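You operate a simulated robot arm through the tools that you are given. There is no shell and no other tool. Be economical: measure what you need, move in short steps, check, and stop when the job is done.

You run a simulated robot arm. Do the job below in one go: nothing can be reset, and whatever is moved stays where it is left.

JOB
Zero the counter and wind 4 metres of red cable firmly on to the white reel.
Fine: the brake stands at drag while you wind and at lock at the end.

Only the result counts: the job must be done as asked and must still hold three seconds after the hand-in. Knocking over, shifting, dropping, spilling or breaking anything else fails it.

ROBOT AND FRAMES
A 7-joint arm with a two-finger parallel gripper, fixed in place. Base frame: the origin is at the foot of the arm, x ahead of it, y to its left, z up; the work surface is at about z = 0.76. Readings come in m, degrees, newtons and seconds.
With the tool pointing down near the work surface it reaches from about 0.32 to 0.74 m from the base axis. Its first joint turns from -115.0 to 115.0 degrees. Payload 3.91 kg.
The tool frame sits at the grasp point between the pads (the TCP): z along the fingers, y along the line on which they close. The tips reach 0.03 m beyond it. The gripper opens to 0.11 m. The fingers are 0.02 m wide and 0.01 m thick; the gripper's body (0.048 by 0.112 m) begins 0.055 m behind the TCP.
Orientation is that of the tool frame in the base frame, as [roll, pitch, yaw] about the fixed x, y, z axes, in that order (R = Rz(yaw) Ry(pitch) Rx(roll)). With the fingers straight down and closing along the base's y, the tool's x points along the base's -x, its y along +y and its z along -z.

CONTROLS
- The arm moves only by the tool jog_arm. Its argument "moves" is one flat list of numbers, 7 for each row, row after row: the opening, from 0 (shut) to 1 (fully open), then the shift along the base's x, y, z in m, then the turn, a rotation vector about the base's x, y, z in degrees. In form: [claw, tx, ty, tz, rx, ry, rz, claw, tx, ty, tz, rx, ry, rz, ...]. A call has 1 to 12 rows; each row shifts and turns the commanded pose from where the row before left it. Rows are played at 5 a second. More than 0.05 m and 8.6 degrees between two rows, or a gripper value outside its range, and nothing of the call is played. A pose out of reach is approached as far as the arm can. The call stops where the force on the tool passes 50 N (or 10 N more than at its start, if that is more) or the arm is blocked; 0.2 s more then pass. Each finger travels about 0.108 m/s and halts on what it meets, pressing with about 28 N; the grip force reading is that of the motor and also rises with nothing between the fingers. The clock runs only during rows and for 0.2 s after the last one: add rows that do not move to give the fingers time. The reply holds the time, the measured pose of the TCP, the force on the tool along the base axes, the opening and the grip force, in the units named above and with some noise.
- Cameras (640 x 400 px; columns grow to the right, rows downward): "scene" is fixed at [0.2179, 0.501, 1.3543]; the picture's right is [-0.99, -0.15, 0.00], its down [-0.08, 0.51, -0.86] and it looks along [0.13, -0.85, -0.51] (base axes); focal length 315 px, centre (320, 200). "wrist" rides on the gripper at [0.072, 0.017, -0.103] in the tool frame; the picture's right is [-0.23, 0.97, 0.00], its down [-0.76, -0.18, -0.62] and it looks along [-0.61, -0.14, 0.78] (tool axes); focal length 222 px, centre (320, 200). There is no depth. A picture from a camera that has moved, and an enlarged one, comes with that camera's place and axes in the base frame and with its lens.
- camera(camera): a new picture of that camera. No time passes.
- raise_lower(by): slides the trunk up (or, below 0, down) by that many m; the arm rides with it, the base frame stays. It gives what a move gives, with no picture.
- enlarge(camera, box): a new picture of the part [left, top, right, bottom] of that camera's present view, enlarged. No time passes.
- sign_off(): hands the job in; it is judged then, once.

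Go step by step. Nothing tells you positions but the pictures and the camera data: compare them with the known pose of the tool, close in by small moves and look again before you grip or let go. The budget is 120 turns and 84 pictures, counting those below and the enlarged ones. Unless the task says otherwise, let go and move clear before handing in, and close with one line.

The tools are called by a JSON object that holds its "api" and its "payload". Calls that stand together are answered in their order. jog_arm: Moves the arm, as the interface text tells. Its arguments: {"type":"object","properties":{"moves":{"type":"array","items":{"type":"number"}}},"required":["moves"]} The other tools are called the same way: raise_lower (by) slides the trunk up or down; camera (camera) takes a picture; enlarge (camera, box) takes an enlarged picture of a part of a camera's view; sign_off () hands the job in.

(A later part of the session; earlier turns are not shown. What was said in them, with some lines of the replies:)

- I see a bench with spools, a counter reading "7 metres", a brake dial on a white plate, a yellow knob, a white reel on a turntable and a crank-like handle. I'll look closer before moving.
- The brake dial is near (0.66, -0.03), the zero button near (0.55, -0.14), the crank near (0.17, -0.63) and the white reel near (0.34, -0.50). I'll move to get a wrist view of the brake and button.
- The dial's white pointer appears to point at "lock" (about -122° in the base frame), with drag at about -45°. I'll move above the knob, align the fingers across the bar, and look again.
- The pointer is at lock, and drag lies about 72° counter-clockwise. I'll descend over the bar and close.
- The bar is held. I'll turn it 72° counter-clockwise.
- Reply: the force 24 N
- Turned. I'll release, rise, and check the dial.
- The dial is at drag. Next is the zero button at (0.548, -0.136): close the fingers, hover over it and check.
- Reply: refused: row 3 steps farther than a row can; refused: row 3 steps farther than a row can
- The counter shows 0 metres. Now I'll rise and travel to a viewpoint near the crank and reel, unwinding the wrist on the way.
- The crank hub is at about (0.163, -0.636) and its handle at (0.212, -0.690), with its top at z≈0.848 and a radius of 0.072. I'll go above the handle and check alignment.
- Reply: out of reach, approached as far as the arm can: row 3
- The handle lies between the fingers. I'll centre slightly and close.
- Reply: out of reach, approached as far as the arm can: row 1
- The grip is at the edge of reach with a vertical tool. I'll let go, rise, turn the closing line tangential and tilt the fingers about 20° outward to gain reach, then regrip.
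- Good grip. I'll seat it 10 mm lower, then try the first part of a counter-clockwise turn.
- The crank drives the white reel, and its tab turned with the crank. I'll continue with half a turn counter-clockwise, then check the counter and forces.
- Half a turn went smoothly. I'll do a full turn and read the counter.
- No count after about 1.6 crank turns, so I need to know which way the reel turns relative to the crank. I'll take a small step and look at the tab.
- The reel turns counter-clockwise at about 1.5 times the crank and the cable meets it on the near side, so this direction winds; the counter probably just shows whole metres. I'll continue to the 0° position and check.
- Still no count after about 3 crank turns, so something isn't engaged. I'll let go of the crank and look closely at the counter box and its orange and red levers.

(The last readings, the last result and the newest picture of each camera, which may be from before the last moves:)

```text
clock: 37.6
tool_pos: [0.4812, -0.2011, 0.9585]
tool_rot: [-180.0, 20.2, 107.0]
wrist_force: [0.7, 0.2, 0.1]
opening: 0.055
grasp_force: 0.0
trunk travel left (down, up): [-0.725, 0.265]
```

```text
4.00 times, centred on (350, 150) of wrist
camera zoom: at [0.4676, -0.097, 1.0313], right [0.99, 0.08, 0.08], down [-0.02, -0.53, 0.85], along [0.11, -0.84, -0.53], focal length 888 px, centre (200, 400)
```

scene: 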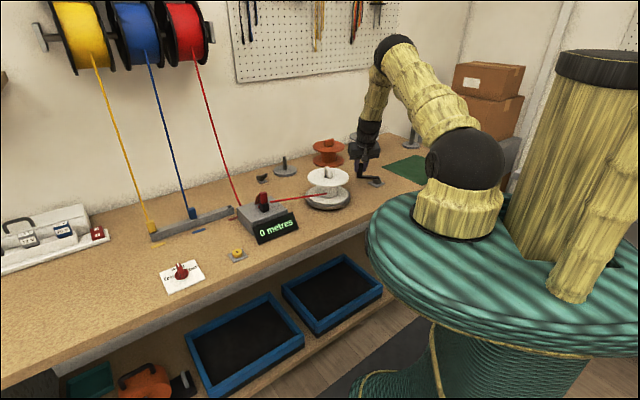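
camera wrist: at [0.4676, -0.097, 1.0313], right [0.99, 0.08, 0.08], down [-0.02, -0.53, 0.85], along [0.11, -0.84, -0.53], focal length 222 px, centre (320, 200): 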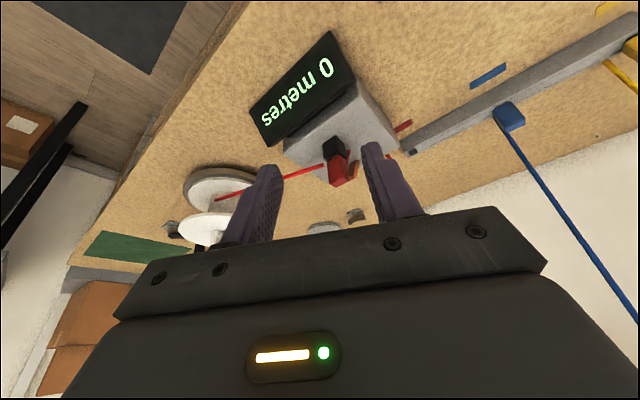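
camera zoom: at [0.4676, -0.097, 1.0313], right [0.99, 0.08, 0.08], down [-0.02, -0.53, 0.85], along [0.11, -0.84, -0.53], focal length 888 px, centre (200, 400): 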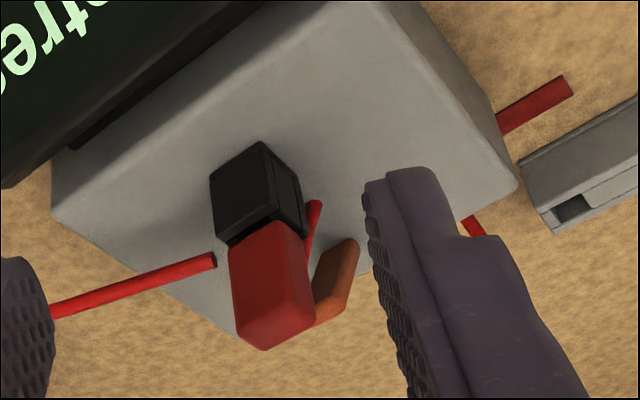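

{"api": "jog_arm", "payload": {"moves": [0.2, 0.02, 0.0, 0.01, 0, 0, -8.5, 0.2, 0.02, 0, 0, 0, 0, -8.5, 0.2, 0.02, 0, 0, 0, 0, -8.5, 0.2, 0.02, 0, 0, 0, 0, -8.5, 0.2, 0.02, 0, 0, 0, 0, -8.5, 0.2, 0.02, -0.01, 0, 0, 0, -8.5, 0.2, 0, -0.01, 0, 0, 0, -8.5, 0.2, 0, -0.01, 0, 0, 0, -8.5, 0.2, 0, -0.01, 0, 0, 0, -8.5, 0.2, 0, -0.01, 0, 0, 0, -8.5]}}

{"api": "camera", "payload": {"camera": "wrist"}}

```text
clock: 39.8
tool_pos: [0.6017, -0.2543, 0.9701]
tool_rot: [-179.9, 20.0, 22.0]
wrist_force: [0.2, 0.4, -0.1]
opening: 0.0218
grasp_force: 0.1
trunk travel left (down, up): [-0.725, 0.265]
```

```text
42 pictures are left
camera wrist: at [0.7058, -0.23, 1.0421], right [0.17, -0.98, 0.08], down [-0.53, -0.02, 0.85], along [-0.83, -0.18, -0.53], focal length 222 px, centre (320, 200)
```

wrist: 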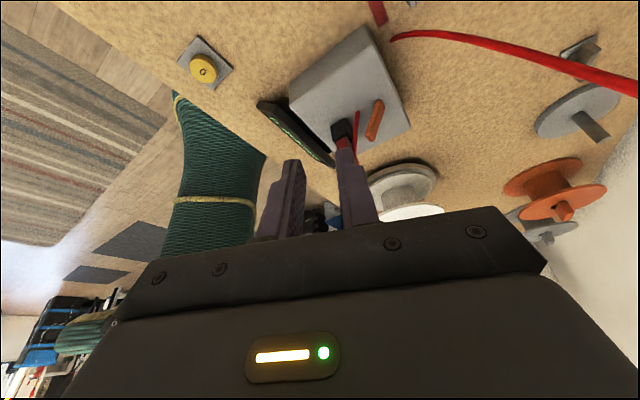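

{"api": "enlarge", "payload": {"camera": "wrist", "box": [290, 20, 450, 170]}}

```text
2.67 times, centred on (370, 95) of wrist
camera zoom: at [0.7058, -0.23, 1.0421], right [0.17, -0.98, 0.08], down [-0.53, -0.02, 0.85], along [-0.83, -0.18, -0.53], focal length 592 px, centre (187, 480)
```

zoom: 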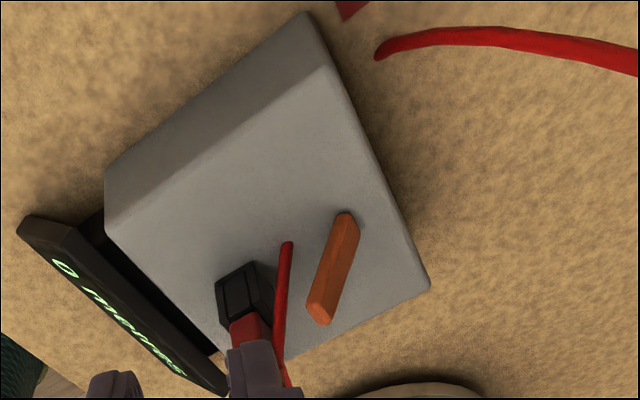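

Nothing here is obviously disengaged, and by my estimate only about 0.8–1.0 m has gone on, which a whole-metre display would still show as 0. I'll go back to the crank and wind further before drawing conclusions.

{"api": "jog_arm", "payload": {"moves": [0.5, 0, 0.01, 0, 0, 0, 8.5, 0.5, 0, 0.01, 0, 0, 0, 8.5, 0.5, 0, 0.01, 0, 0, 0, 8.5, 0.5, 0, 0.01, 0, 0, 0, 8.5, 0.5, -0.02, 0.01, 0, 0, 0, 8.5, 0.5, -0.02, 0, 0, 0, 0, 8.5, 0.5, -0.02, 0, 0, 0, 0, 8.5, 0.5, -0.02, 0, 0, 0, 0, 8.5, 0.5, -0.02, 0, 0, 0, 0, 8.5, 0.5, -0.02, 0.0, -0.01, 0, 0, 8.5]}}

{"api": "jog_arm", "payload": {"moves": [0.5, -0.0227, -0.0394, 0, 0, 0, 0, 0.5, -0.0227, -0.0394, 0, 0, 0, 0, 0.5, -0.0227, -0.0394, 0, 0, 0, 0, 0.5, -0.0227, -0.0394, 0, 0, 0, 0, 0.5, -0.0227, -0.0394, 0, 0, 0, 0, 0.5, -0.0227, -0.0394, 0, 0, 0, 0, 0.5, -0.0227, -0.0394, 0, 0, 0, 0, 0.5, -0.0227, -0.0394, 0, 0, 0, 0, 0.5, -0.0227, -0.0394, 0, 0, 0, 0, 0.5, -0.0227, -0.0394, 0, 0, 0, 0, 0.5, -0.0227, -0.0394, 0, 0, 0, 0]}}

{"api": "enlarge", "payload": {"camera": "wrist", "box": [220, 60, 420, 220]}}

```text
clock: 42.0
tool_pos: [0.4821, -0.2022, 0.9593]
tool_rot: [-179.9, 19.9, 107.2]
wrist_force: [-0.2, 0.0, 0.0]
opening: 0.0548
grasp_force: 0.0
trunk travel left (down, up): [-0.725, 0.265]
```

```text
clock: 44.4
tool_pos: [0.2342, -0.6362, 0.9585]
tool_rot: [-180.0, 20.0, 107.0]
wrist_force: [-0.3, -0.8, -0.7]
opening: 0.055
grasp_force: 0.1
trunk travel left (down, up): [-0.725, 0.265]
```

```text
2.50 times, centred on (320, 140) of wrist
camera zoom: at [0.219, -0.5328, 1.0316], right [0.99, 0.08, 0.08], down [-0.02, -0.53, 0.85], along [0.11, -0.84, -0.53], focal length 555 px, centre (320, 350)
```

zoom: 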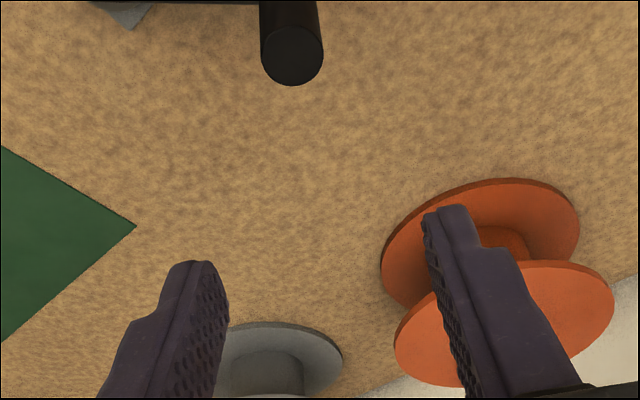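

{"api": "jog_arm", "payload": {"moves": [0.5, -0.002, -0.001, -0.04, 0, 0, 0, 0.5, 0, 0, -0.04, 0, 0, 0, 0.5, 0, 0, -0.039, 0, 0, 0, 0.2, 0, 0, 0, 0, 0, 0, 0, 0, 0, 0, 0, 0, 0, 0, 0, 0, 0, 0, 0, 0]}}

{"api": "jog_arm", "payload": {"moves": [0, -0.0094, 0.035, 0, 0, 0, 0, 0, -0.0256, 0.0256, 0, 0, 0, 0, 0, -0.035, 0.0094, 0, 0, 0, 0, 0, -0.035, -0.0094, 0, 0, 0, 0, 0, -0.0256, -0.0256, 0, 0, 0, 0, 0, -0.0094, -0.035, 0, 0, 0, 0, 0, 0.0094, -0.035, 0, 0, 0, 0, 0, 0.0256, -0.0256, 0, 0, 0, 0, 0, 0.035, -0.0094, 0, 0, 0, 0, 0, 0.035, 0.0094, 0, 0, 0, 0, 0, 0.0256, 0.0256, 0, 0, 0, 0, 0, 0.0094, 0.035, 0, 0, 0, 0]}}

{"api": "enlarge", "payload": {"camera": "scene", "box": [230, 150, 390, 250]}}

```text
clock: 45.8
tool_pos: [0.2313, -0.6371, 0.8402]
tool_rot: [-180.0, 20.0, 107.0]
wrist_force: [-1.1, 0.3, -3.3]
opening: 0.0199
grasp_force: 45.0
trunk travel left (down, up): [-0.725, 0.265]
```

```text
clock: 48.4
tool_pos: [0.23, -0.6358, 0.8391]
tool_rot: [-179.9, 19.9, 107.1]
wrist_force: [0.4, 3.1, 0.0]
opening: 0.0202
grasp_force: 44.7
trunk travel left (down, up): [-0.725, 0.265]
```

```text
4.00 times, centred on (310, 200) of scene
camera zoom: at [0.2179, 0.501, 1.3543], right [-0.99, -0.15, 0.0], down [-0.08, 0.51, -0.86], along [0.13, -0.85, -0.51], focal length 1260 px, centre (360, 200)
```

zoom: 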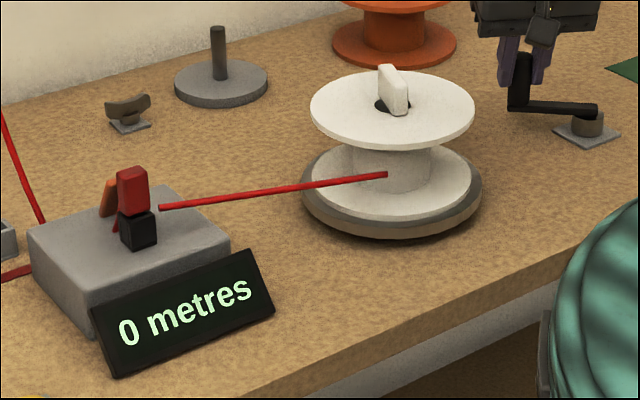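

Four turns counter-clockwise give no count and hardly any drag. I'll test the other direction.

{"api": "jog_arm", "payload": {"moves": [0, -0.0094, -0.035, 0, 0, 0, 0, 0, -0.0256, -0.0256, 0, 0, 0, 0, 0, -0.035, -0.0094, 0, 0, 0, 0, 0, -0.035, 0.0094, 0, 0, 0, 0, 0, -0.0256, 0.0256, 0, 0, 0, 0, 0, -0.0094, 0.035, 0, 0, 0, 0, 0, 0.0094, 0.035, 0, 0, 0, 0, 0, 0.0256, 0.0256, 0, 0, 0, 0, 0, 0.035, 0.0094, 0, 0, 0, 0, 0, 0.035, -0.0094, 0, 0, 0, 0, 0, 0.0256, -0.0256, 0, 0, 0, 0, 0, 0.0094, -0.035, 0, 0, 0, 0]}}

{"api": "enlarge", "payload": {"camera": "scene", "box": [230, 150, 390, 250]}}

```text
clock: 51.0
tool_pos: [0.2305, -0.6364, 0.8404]
tool_rot: [-180.0, 20.0, 107.1]
wrist_force: [-3.6, -2.9, -2.6]
opening: 0.0199
grasp_force: 44.9
trunk travel left (down, up): [-0.725, 0.265]
```

```text
4.00 times, centred on (310, 200) of scene
camera zoom: at [0.2179, 0.501, 1.3543], right [-0.99, -0.15, 0.0], down [-0.08, 0.51, -0.86], along [0.13, -0.85, -0.51], focal length 1260 px, centre (360, 200)
```

zoom: 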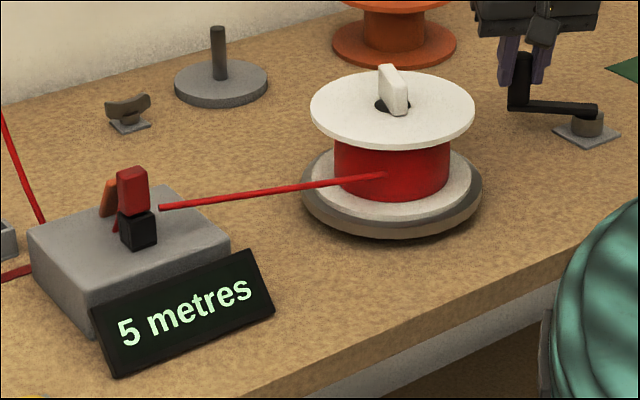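

Clockwise winds: the reel now carries cable and shows 5 metres after one turn, so I've overshot. I'll back off in small steps, reading the counter to calibrate.

{"api": "jog_arm", "payload": {"moves": [0, -0.0094, 0.035, 0, 0, 0, 0, 0, 0, 0, 0, 0, 0, 0]}}

{"api": "enlarge", "payload": {"camera": "scene", "box": [230, 150, 390, 250]}}

```text
clock: 51.6
tool_pos: [0.2207, -0.6011, 0.8417]
tool_rot: [-179.9, 20.1, 107.1]
wrist_force: [-4.7, -3.0, -1.9]
opening: 0.0197
grasp_force: 44.8
trunk travel left (down, up): [-0.725, 0.265]
```

```text
4.00 times, centred on (310, 200) of scene
camera zoom: at [0.2179, 0.501, 1.3543], right [-0.99, -0.15, 0.0], down [-0.08, 0.51, -0.86], along [0.13, -0.85, -0.51], focal length 1260 px, centre (360, 200)
```

zoom: 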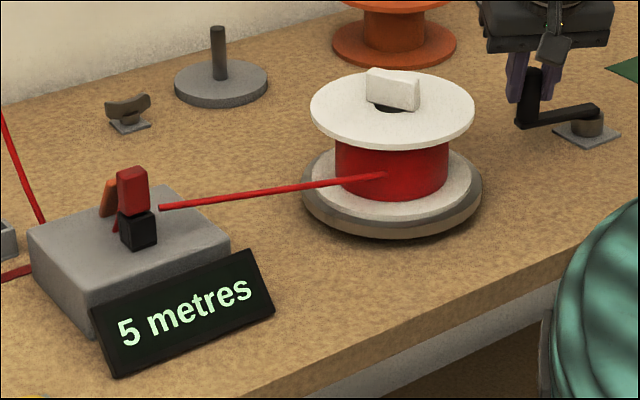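

{"api": "jog_arm", "payload": {"moves": [0, -0.0256, 0.0256, 0, 0, 0, 0, 0, 0, 0, 0, 0, 0, 0]}}

{"api": "enlarge", "payload": {"camera": "scene", "box": [230, 150, 390, 250]}}

```text
clock: 52.2
tool_pos: [0.1949, -0.5762, 0.8399]
tool_rot: [-179.8, 20.1, 107.0]
wrist_force: [-6.4, -9.0, 1.6]
opening: 0.0197
grasp_force: 45.2
trunk travel left (down, up): [-0.725, 0.265]
```

```text
4.00 times, centred on (310, 200) of scene
camera zoom: at [0.2179, 0.501, 1.3543], right [-0.99, -0.15, 0.0], down [-0.08, 0.51, -0.86], along [0.13, -0.85, -0.51], focal length 1260 px, centre (360, 200)
```

zoom: 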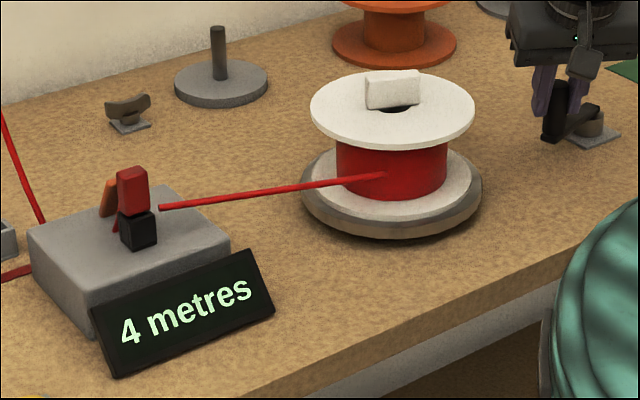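

{"api": "jog_arm", "payload": {"moves": [0, -0.035, 0.0094, 0, 0, 0, 0, 0, 0, 0, 0, 0, 0, 0]}}

{"api": "enlarge", "payload": {"camera": "scene", "box": [230, 150, 390, 250]}}

```text
clock: 52.8
tool_pos: [0.1609, -0.5683, 0.8401]
tool_rot: [-180.0, 20.0, 107.1]
wrist_force: [0.8, -12.8, 5.6]
opening: 0.0197
grasp_force: 44.6
trunk travel left (down, up): [-0.725, 0.265]
```

```text
4.00 times, centred on (310, 200) of scene
camera zoom: at [0.2179, 0.501, 1.3543], right [-0.99, -0.15, 0.0], down [-0.08, 0.51, -0.86], along [0.13, -0.85, -0.51], focal length 1260 px, centre (360, 200)
```

zoom: 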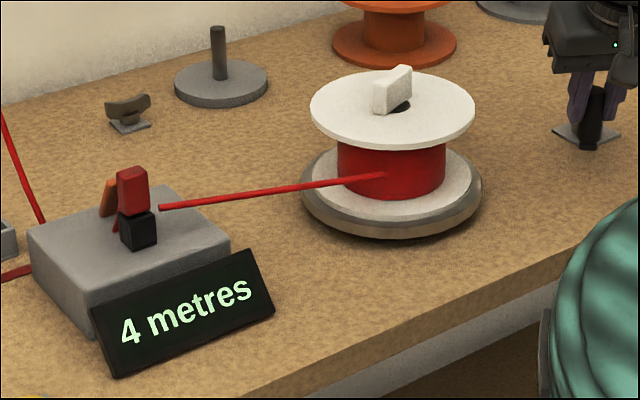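

{"api": "jog_arm", "payload": {"moves": [0, -0.0181, -0.0024, 0, 0, 0, 0, 0, 0, 0, 0, 0, 0, 0]}}

{"api": "enlarge", "payload": {"camera": "scene", "box": [230, 150, 390, 250]}}

```text
clock: 53.4
tool_pos: [0.1436, -0.5694, 0.8406]
tool_rot: [-179.9, 20.1, 107.2]
wrist_force: [3.6, -11.9, 9.7]
opening: 0.0197
grasp_force: 45.5
trunk travel left (down, up): [-0.725, 0.265]
```

```text
4.00 times, centred on (310, 200) of scene
camera zoom: at [0.2179, 0.501, 1.3543], right [-0.99, -0.15, 0.0], down [-0.08, 0.51, -0.86], along [0.13, -0.85, -0.51], focal length 1260 px, centre (360, 200)
```

zoom: 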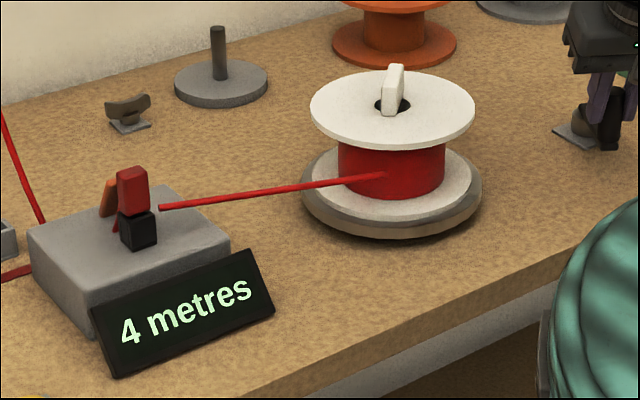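

{"api": "jog_arm", "payload": {"moves": [0, -0.0169, -0.007, 0, 0, 0, 0, 0, 0, 0, 0, 0, 0, 0]}}

{"api": "enlarge", "payload": {"camera": "scene", "box": [230, 150, 390, 250]}}

```text
clock: 54.0
tool_pos: [0.127, -0.5762, 0.8406]
tool_rot: [-179.8, 20.0, 107.1]
wrist_force: [5.8, -9.3, 15.9]
opening: 0.0199
grasp_force: 44.4
trunk travel left (down, up): [-0.725, 0.265]
```

```text
4.00 times, centred on (310, 200) of scene
camera zoom: at [0.2179, 0.501, 1.3543], right [-0.99, -0.15, 0.0], down [-0.08, 0.51, -0.86], along [0.13, -0.85, -0.51], focal length 1260 px, centre (360, 200)
```

zoom: 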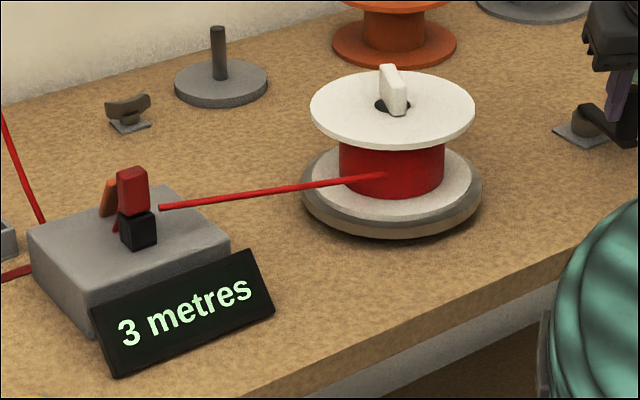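

I'll unwind on to about 115° of wound angle to tell whether the display rounds or truncates.

{"api": "jog_arm", "payload": {"moves": [0, -0.0256, -0.0256, 0, 0, 0, 0, 0, -0.0094, -0.035, 0, 0, 0, 0, 0, 0.0094, -0.035, 0, 0, 0, 0, 0, 0.0256, -0.0256, 0, 0, 0, 0, 0, 0.0054, -0.0028, 0, 0, 0, 0, 0, 0, 0, 0, 0, 0, 0]}}

{"api": "enlarge", "payload": {"camera": "scene", "box": [230, 150, 390, 250]}}

```text
clock: 55.4
tool_pos: [0.1314, -0.6996, 0.8407]
tool_rot: [-179.9, 20.0, 107.1]
wrist_force: [-2.7, -4.3, 2.5]
opening: 0.0201
grasp_force: 44.9
trunk travel left (down, up): [-0.725, 0.265]
```

```text
4.00 times, centred on (310, 200) of scene
camera zoom: at [0.2179, 0.501, 1.3543], right [-0.99, -0.15, 0.0], down [-0.08, 0.51, -0.86], along [0.13, -0.85, -0.51], focal length 1260 px, centre (360, 200)
```

zoom: 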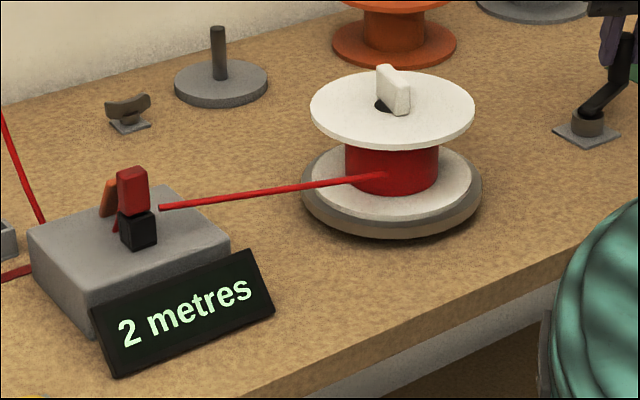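

It rounds, at about 5 m per crank turn, so 4.0 m is about 287° clockwise from zero. I'll wind forward to that point under drag.

{"api": "jog_arm", "payload": {"moves": [0, -0.0054, 0.0028, 0, 0, 0, 0, 0, -0.0256, 0.0256, 0, 0, 0, 0, 0, -0.0094, 0.035, 0, 0, 0, 0, 0, 0.0094, 0.035, 0, 0, 0, 0, 0, 0.0256, 0.0256, 0, 0, 0, 0, 0, 0.035, 0.0094, 0, 0, 0, 0, 0, 0.0205, -0.0031, 0, 0, 0, 0, 0, 0, 0, 0, 0, 0, 0]}}

{"api": "enlarge", "payload": {"camera": "scene", "box": [230, 150, 390, 250]}}

```text
clock: 57.2
tool_pos: [0.1822, -0.5699, 0.841]
tool_rot: [-179.9, 20.2, 107.2]
wrist_force: [-1.0, -1.1, 0.4]
opening: 0.0199
grasp_force: 45.0
trunk travel left (down, up): [-0.725, 0.265]
```

```text
4.00 times, centred on (310, 200) of scene
camera zoom: at [0.2179, 0.501, 1.3543], right [-0.99, -0.15, 0.0], down [-0.08, 0.51, -0.86], along [0.13, -0.85, -0.51], focal length 1260 px, centre (360, 200)
```

zoom: 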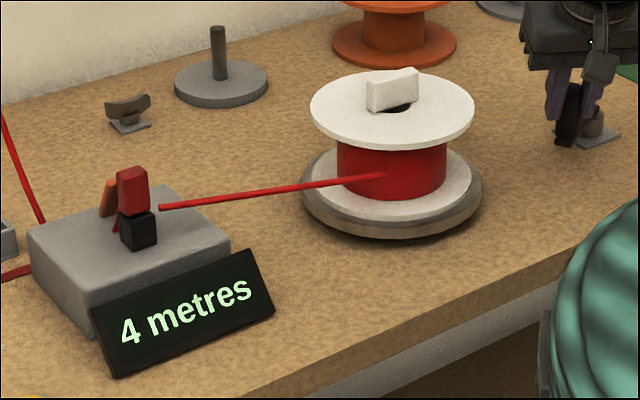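

The counter reads 4 metres. I'll let go gently, rise, and check that nothing slipped while removing the tilt.

{"api": "jog_arm", "payload": {"moves": [0.25, 0, 0, 0, 0, 0, 0, 0.4, 0, 0, 0, 0, 0, 0, 0.4, 0, 0, 0.04, 0, 0, 0, 0.4, 0, 0, 0.045, 0, 0, 0, 0.4, 0, 0, 0.045, 0, 0, 0, 0.4, 0, 0, 0.02, 6.38, 1.93, 0, 0.4, 0, 0, 0, 6.38, 1.93, 0, 0.4, 0, 0, 0, 6.38, 1.93, 0]}}

{"api": "enlarge", "payload": {"camera": "scene", "box": [230, 150, 390, 250]}}

```text
clock: 59.0
tool_pos: [0.1811, -0.5698, 0.9911]
tool_rot: [-180.0, -0.1, 107.2]
wrist_force: [0.1, -0.4, 0.3]
opening: 0.0439
grasp_force: 0.0
trunk travel left (down, up): [-0.725, 0.265]
```

```text
4.00 times, centred on (310, 200) of scene
camera zoom: at [0.2179, 0.501, 1.3543], right [-0.99, -0.15, 0.0], down [-0.08, 0.51, -0.86], along [0.13, -0.85, -0.51], focal length 1260 px, centre (360, 200)
```

zoom: 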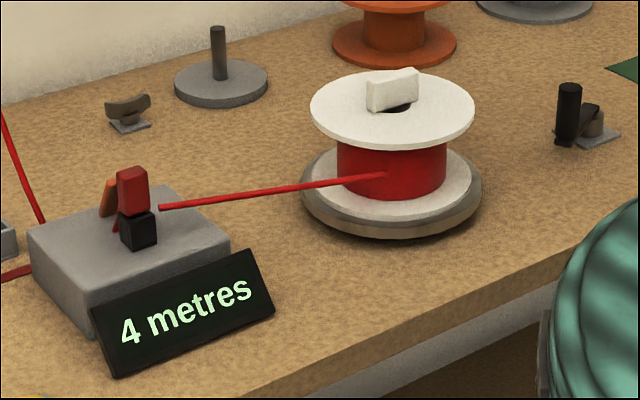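

Holding at 4 metres. Now to the brake knob.

{"api": "jog_arm", "payload": {"moves": [0.5, 0.0302, 0.0329, 0, 0, 0, 6.9, 0.5, 0.0302, 0.0329, 0, 0, 0, 6.9, 0.5, 0.0302, 0.0329, 0, 0, 0, 6.9, 0.5, 0.0302, 0.0329, 0, 0, 0, 6.9, 0.5, 0.0302, 0.0329, 0, 0, 0, 0, 0.5, 0.0302, 0.0329, 0, 0, 0, 0, 0.5, 0.0302, 0.0329, 0, 0, 0, 0, 0.5, 0.0302, 0.0329, 0, 0, 0, 0]}}

{"api": "jog_arm", "payload": {"moves": [0.5, 0.0302, 0.0329, 0, 0, 0, 0, 0.5, 0.0302, 0.0329, 0, 0, 0, 0, 0.5, 0.0302, 0.0329, 0, 0, 0, 0, 0.5, 0.0302, 0.0329, 0, 0, 0, 0, 0.5, 0.0302, 0.0329, 0, 0, 0, 0, 0.5, 0.0302, 0.0329, 0, 0, 0, 0, 0.5, 0.0302, 0.0329, 0, 0, 0, 0, 0.5, 0.0302, 0.0329, 0, 0, 0, 0, 0.5, 0, 0, -0.04, 0, 0, 0, 0.5, 0, 0, -0.04, 0, 0, 0, 0.5, 0, 0, 0, 0, 0, 0]}}

{"api": "enlarge", "payload": {"camera": "wrist", "box": [250, 50, 390, 160]}}

```text
clock: 60.8
tool_pos: [0.4236, -0.3049, 0.9892]
tool_rot: [-180.0, 0.0, 134.7]
wrist_force: [-0.3, -0.1, -0.3]
opening: 0.0549
grasp_force: 0.0
trunk travel left (down, up): [-0.725, 0.265]
```

```text
clock: 63.2
tool_pos: [0.6654, -0.0435, 0.9103]
tool_rot: [180.0, 0.1, 134.8]
wrist_force: [-0.3, 0.4, 0.3]
opening: 0.0551
grasp_force: 0.2
trunk travel left (down, up): [-0.725, 0.265]
```

```text
3.64 times, centred on (320, 105) of wrist
camera zoom: at [0.6268, 0.0199, 1.0142], right [0.85, 0.52, 0.0], down [0.41, -0.67, 0.62], along [0.33, -0.53, -0.78], focal length 808 px, centre (320, 546)
```

zoom: 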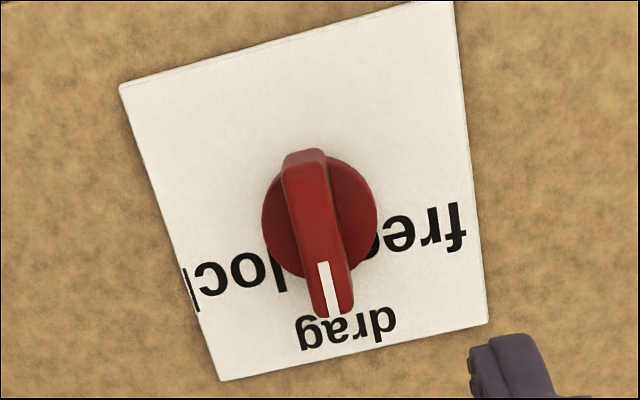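

Aligned over the knob, which is still at drag. I'll descend, grip, and turn 72° clockwise to lock.

{"api": "jog_arm", "payload": {"moves": [0.5, -0.001, 0, -0.04, 0, 0, 0, 0.5, 0, 0, -0.04, 0, 0, 0, 0.5, 0, 0, -0.022, 0, 0, 0, 0.25, 0, 0, 0, 0, 0, 0, 0, 0, 0, 0, 0, 0, 0, 0, 0, 0, 0, 0, 0, 0]}}

{"api": "jog_arm", "payload": {"moves": [0, 0, 0, 0, 0, 0, -8, 0, 0, 0, 0, 0, 0, -8, 0, 0, 0, 0, 0, 0, -8, 0, 0, 0, 0, 0, 0, -8, 0, 0, 0, 0, 0, 0, -8, 0, 0, 0, 0, 0, 0, -8, 0, 0, 0, 0, 0, 0, -8, 0, 0, 0, 0, 0, 0, -8, 0, 0, 0, 0, 0, 0, -8, 0, 0, 0, 0, 0, 0, 0]}}

{"api": "jog_arm", "payload": {"moves": [0.3, 0, 0, 0, 0, 0, 0, 0.5, 0, 0, 0, 0, 0, 0, 0.5, 0, 0, 0.04, 0, 0, 0, 0.5, 0, 0, 0.04, 0, 0, 0, 0.5, 0, 0, 0.02, 0, 0, 0]}}

{"api": "enlarge", "payload": {"camera": "wrist", "box": [250, 50, 390, 160]}}

{"api": "camera", "payload": {"camera": "scene"}}

```text
clock: 64.6
tool_pos: [0.6655, -0.0423, 0.8084]
tool_rot: [179.9, 0.0, 134.7]
wrist_force: [2.2, 1.1, -0.8]
opening: 0.0118
grasp_force: 44.7
trunk travel left (down, up): [-0.725, 0.265]
```

```text
clock: 66.8
tool_pos: [0.6638, -0.0429, 0.8076]
tool_rot: [179.9, 0.0, 62.5]
wrist_force: [9.0, 7.2, -4.3]
opening: 0.012
grasp_force: 45.0
trunk travel left (down, up): [-0.725, 0.265]
```

```text
clock: 68.0
tool_pos: [0.6636, -0.0428, 0.9082]
tool_rot: [-179.9, 0.0, 62.7]
wrist_force: [-0.4, 1.2, 0.4]
opening: 0.0548
grasp_force: 0.1
trunk travel left (down, up): [-0.725, 0.265]
```

```text
3.64 times, centred on (320, 105) of wrist
camera zoom: at [0.7129, 0.0136, 1.0125], right [0.76, -0.65, 0.0], down [-0.51, -0.59, 0.62], along [-0.4, -0.47, -0.78], focal length 808 px, centre (320, 546)
```

zoom: 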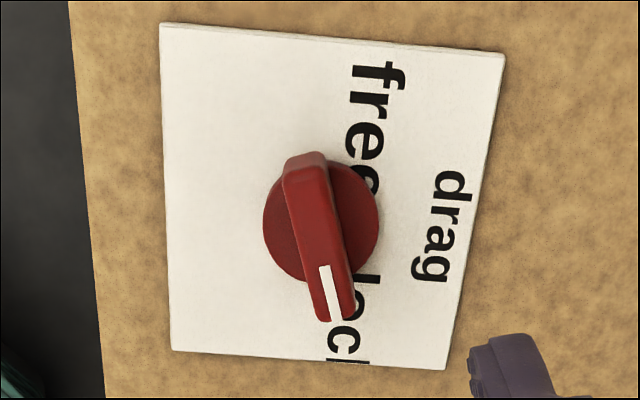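

```text
27 pictures are left
```

scene: 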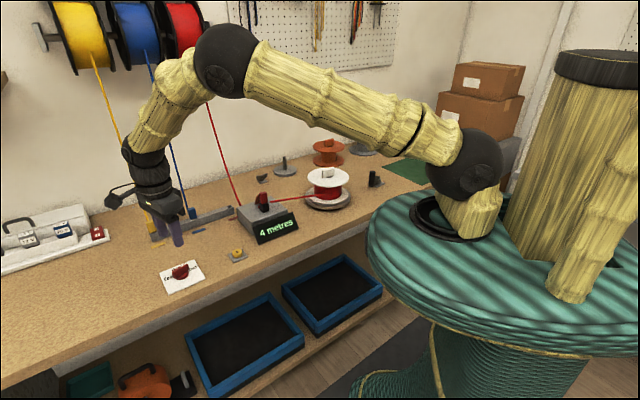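

The brake pointer is back at lock, the counter reads 4 metres, and the arm is clear.

{"api": "sign_off", "payload": {}}

```text
The job is handed in.
```

I zeroed the counter and wound 4 metres of red cable on to the white reel with the brake at drag. The brake is now at lock and the arm is clear. I overshot to 5 metres, backed off to 2, then rewound to 4 under drag. The display shows whole metres, so 4.0 is my estimate from the crank angle.
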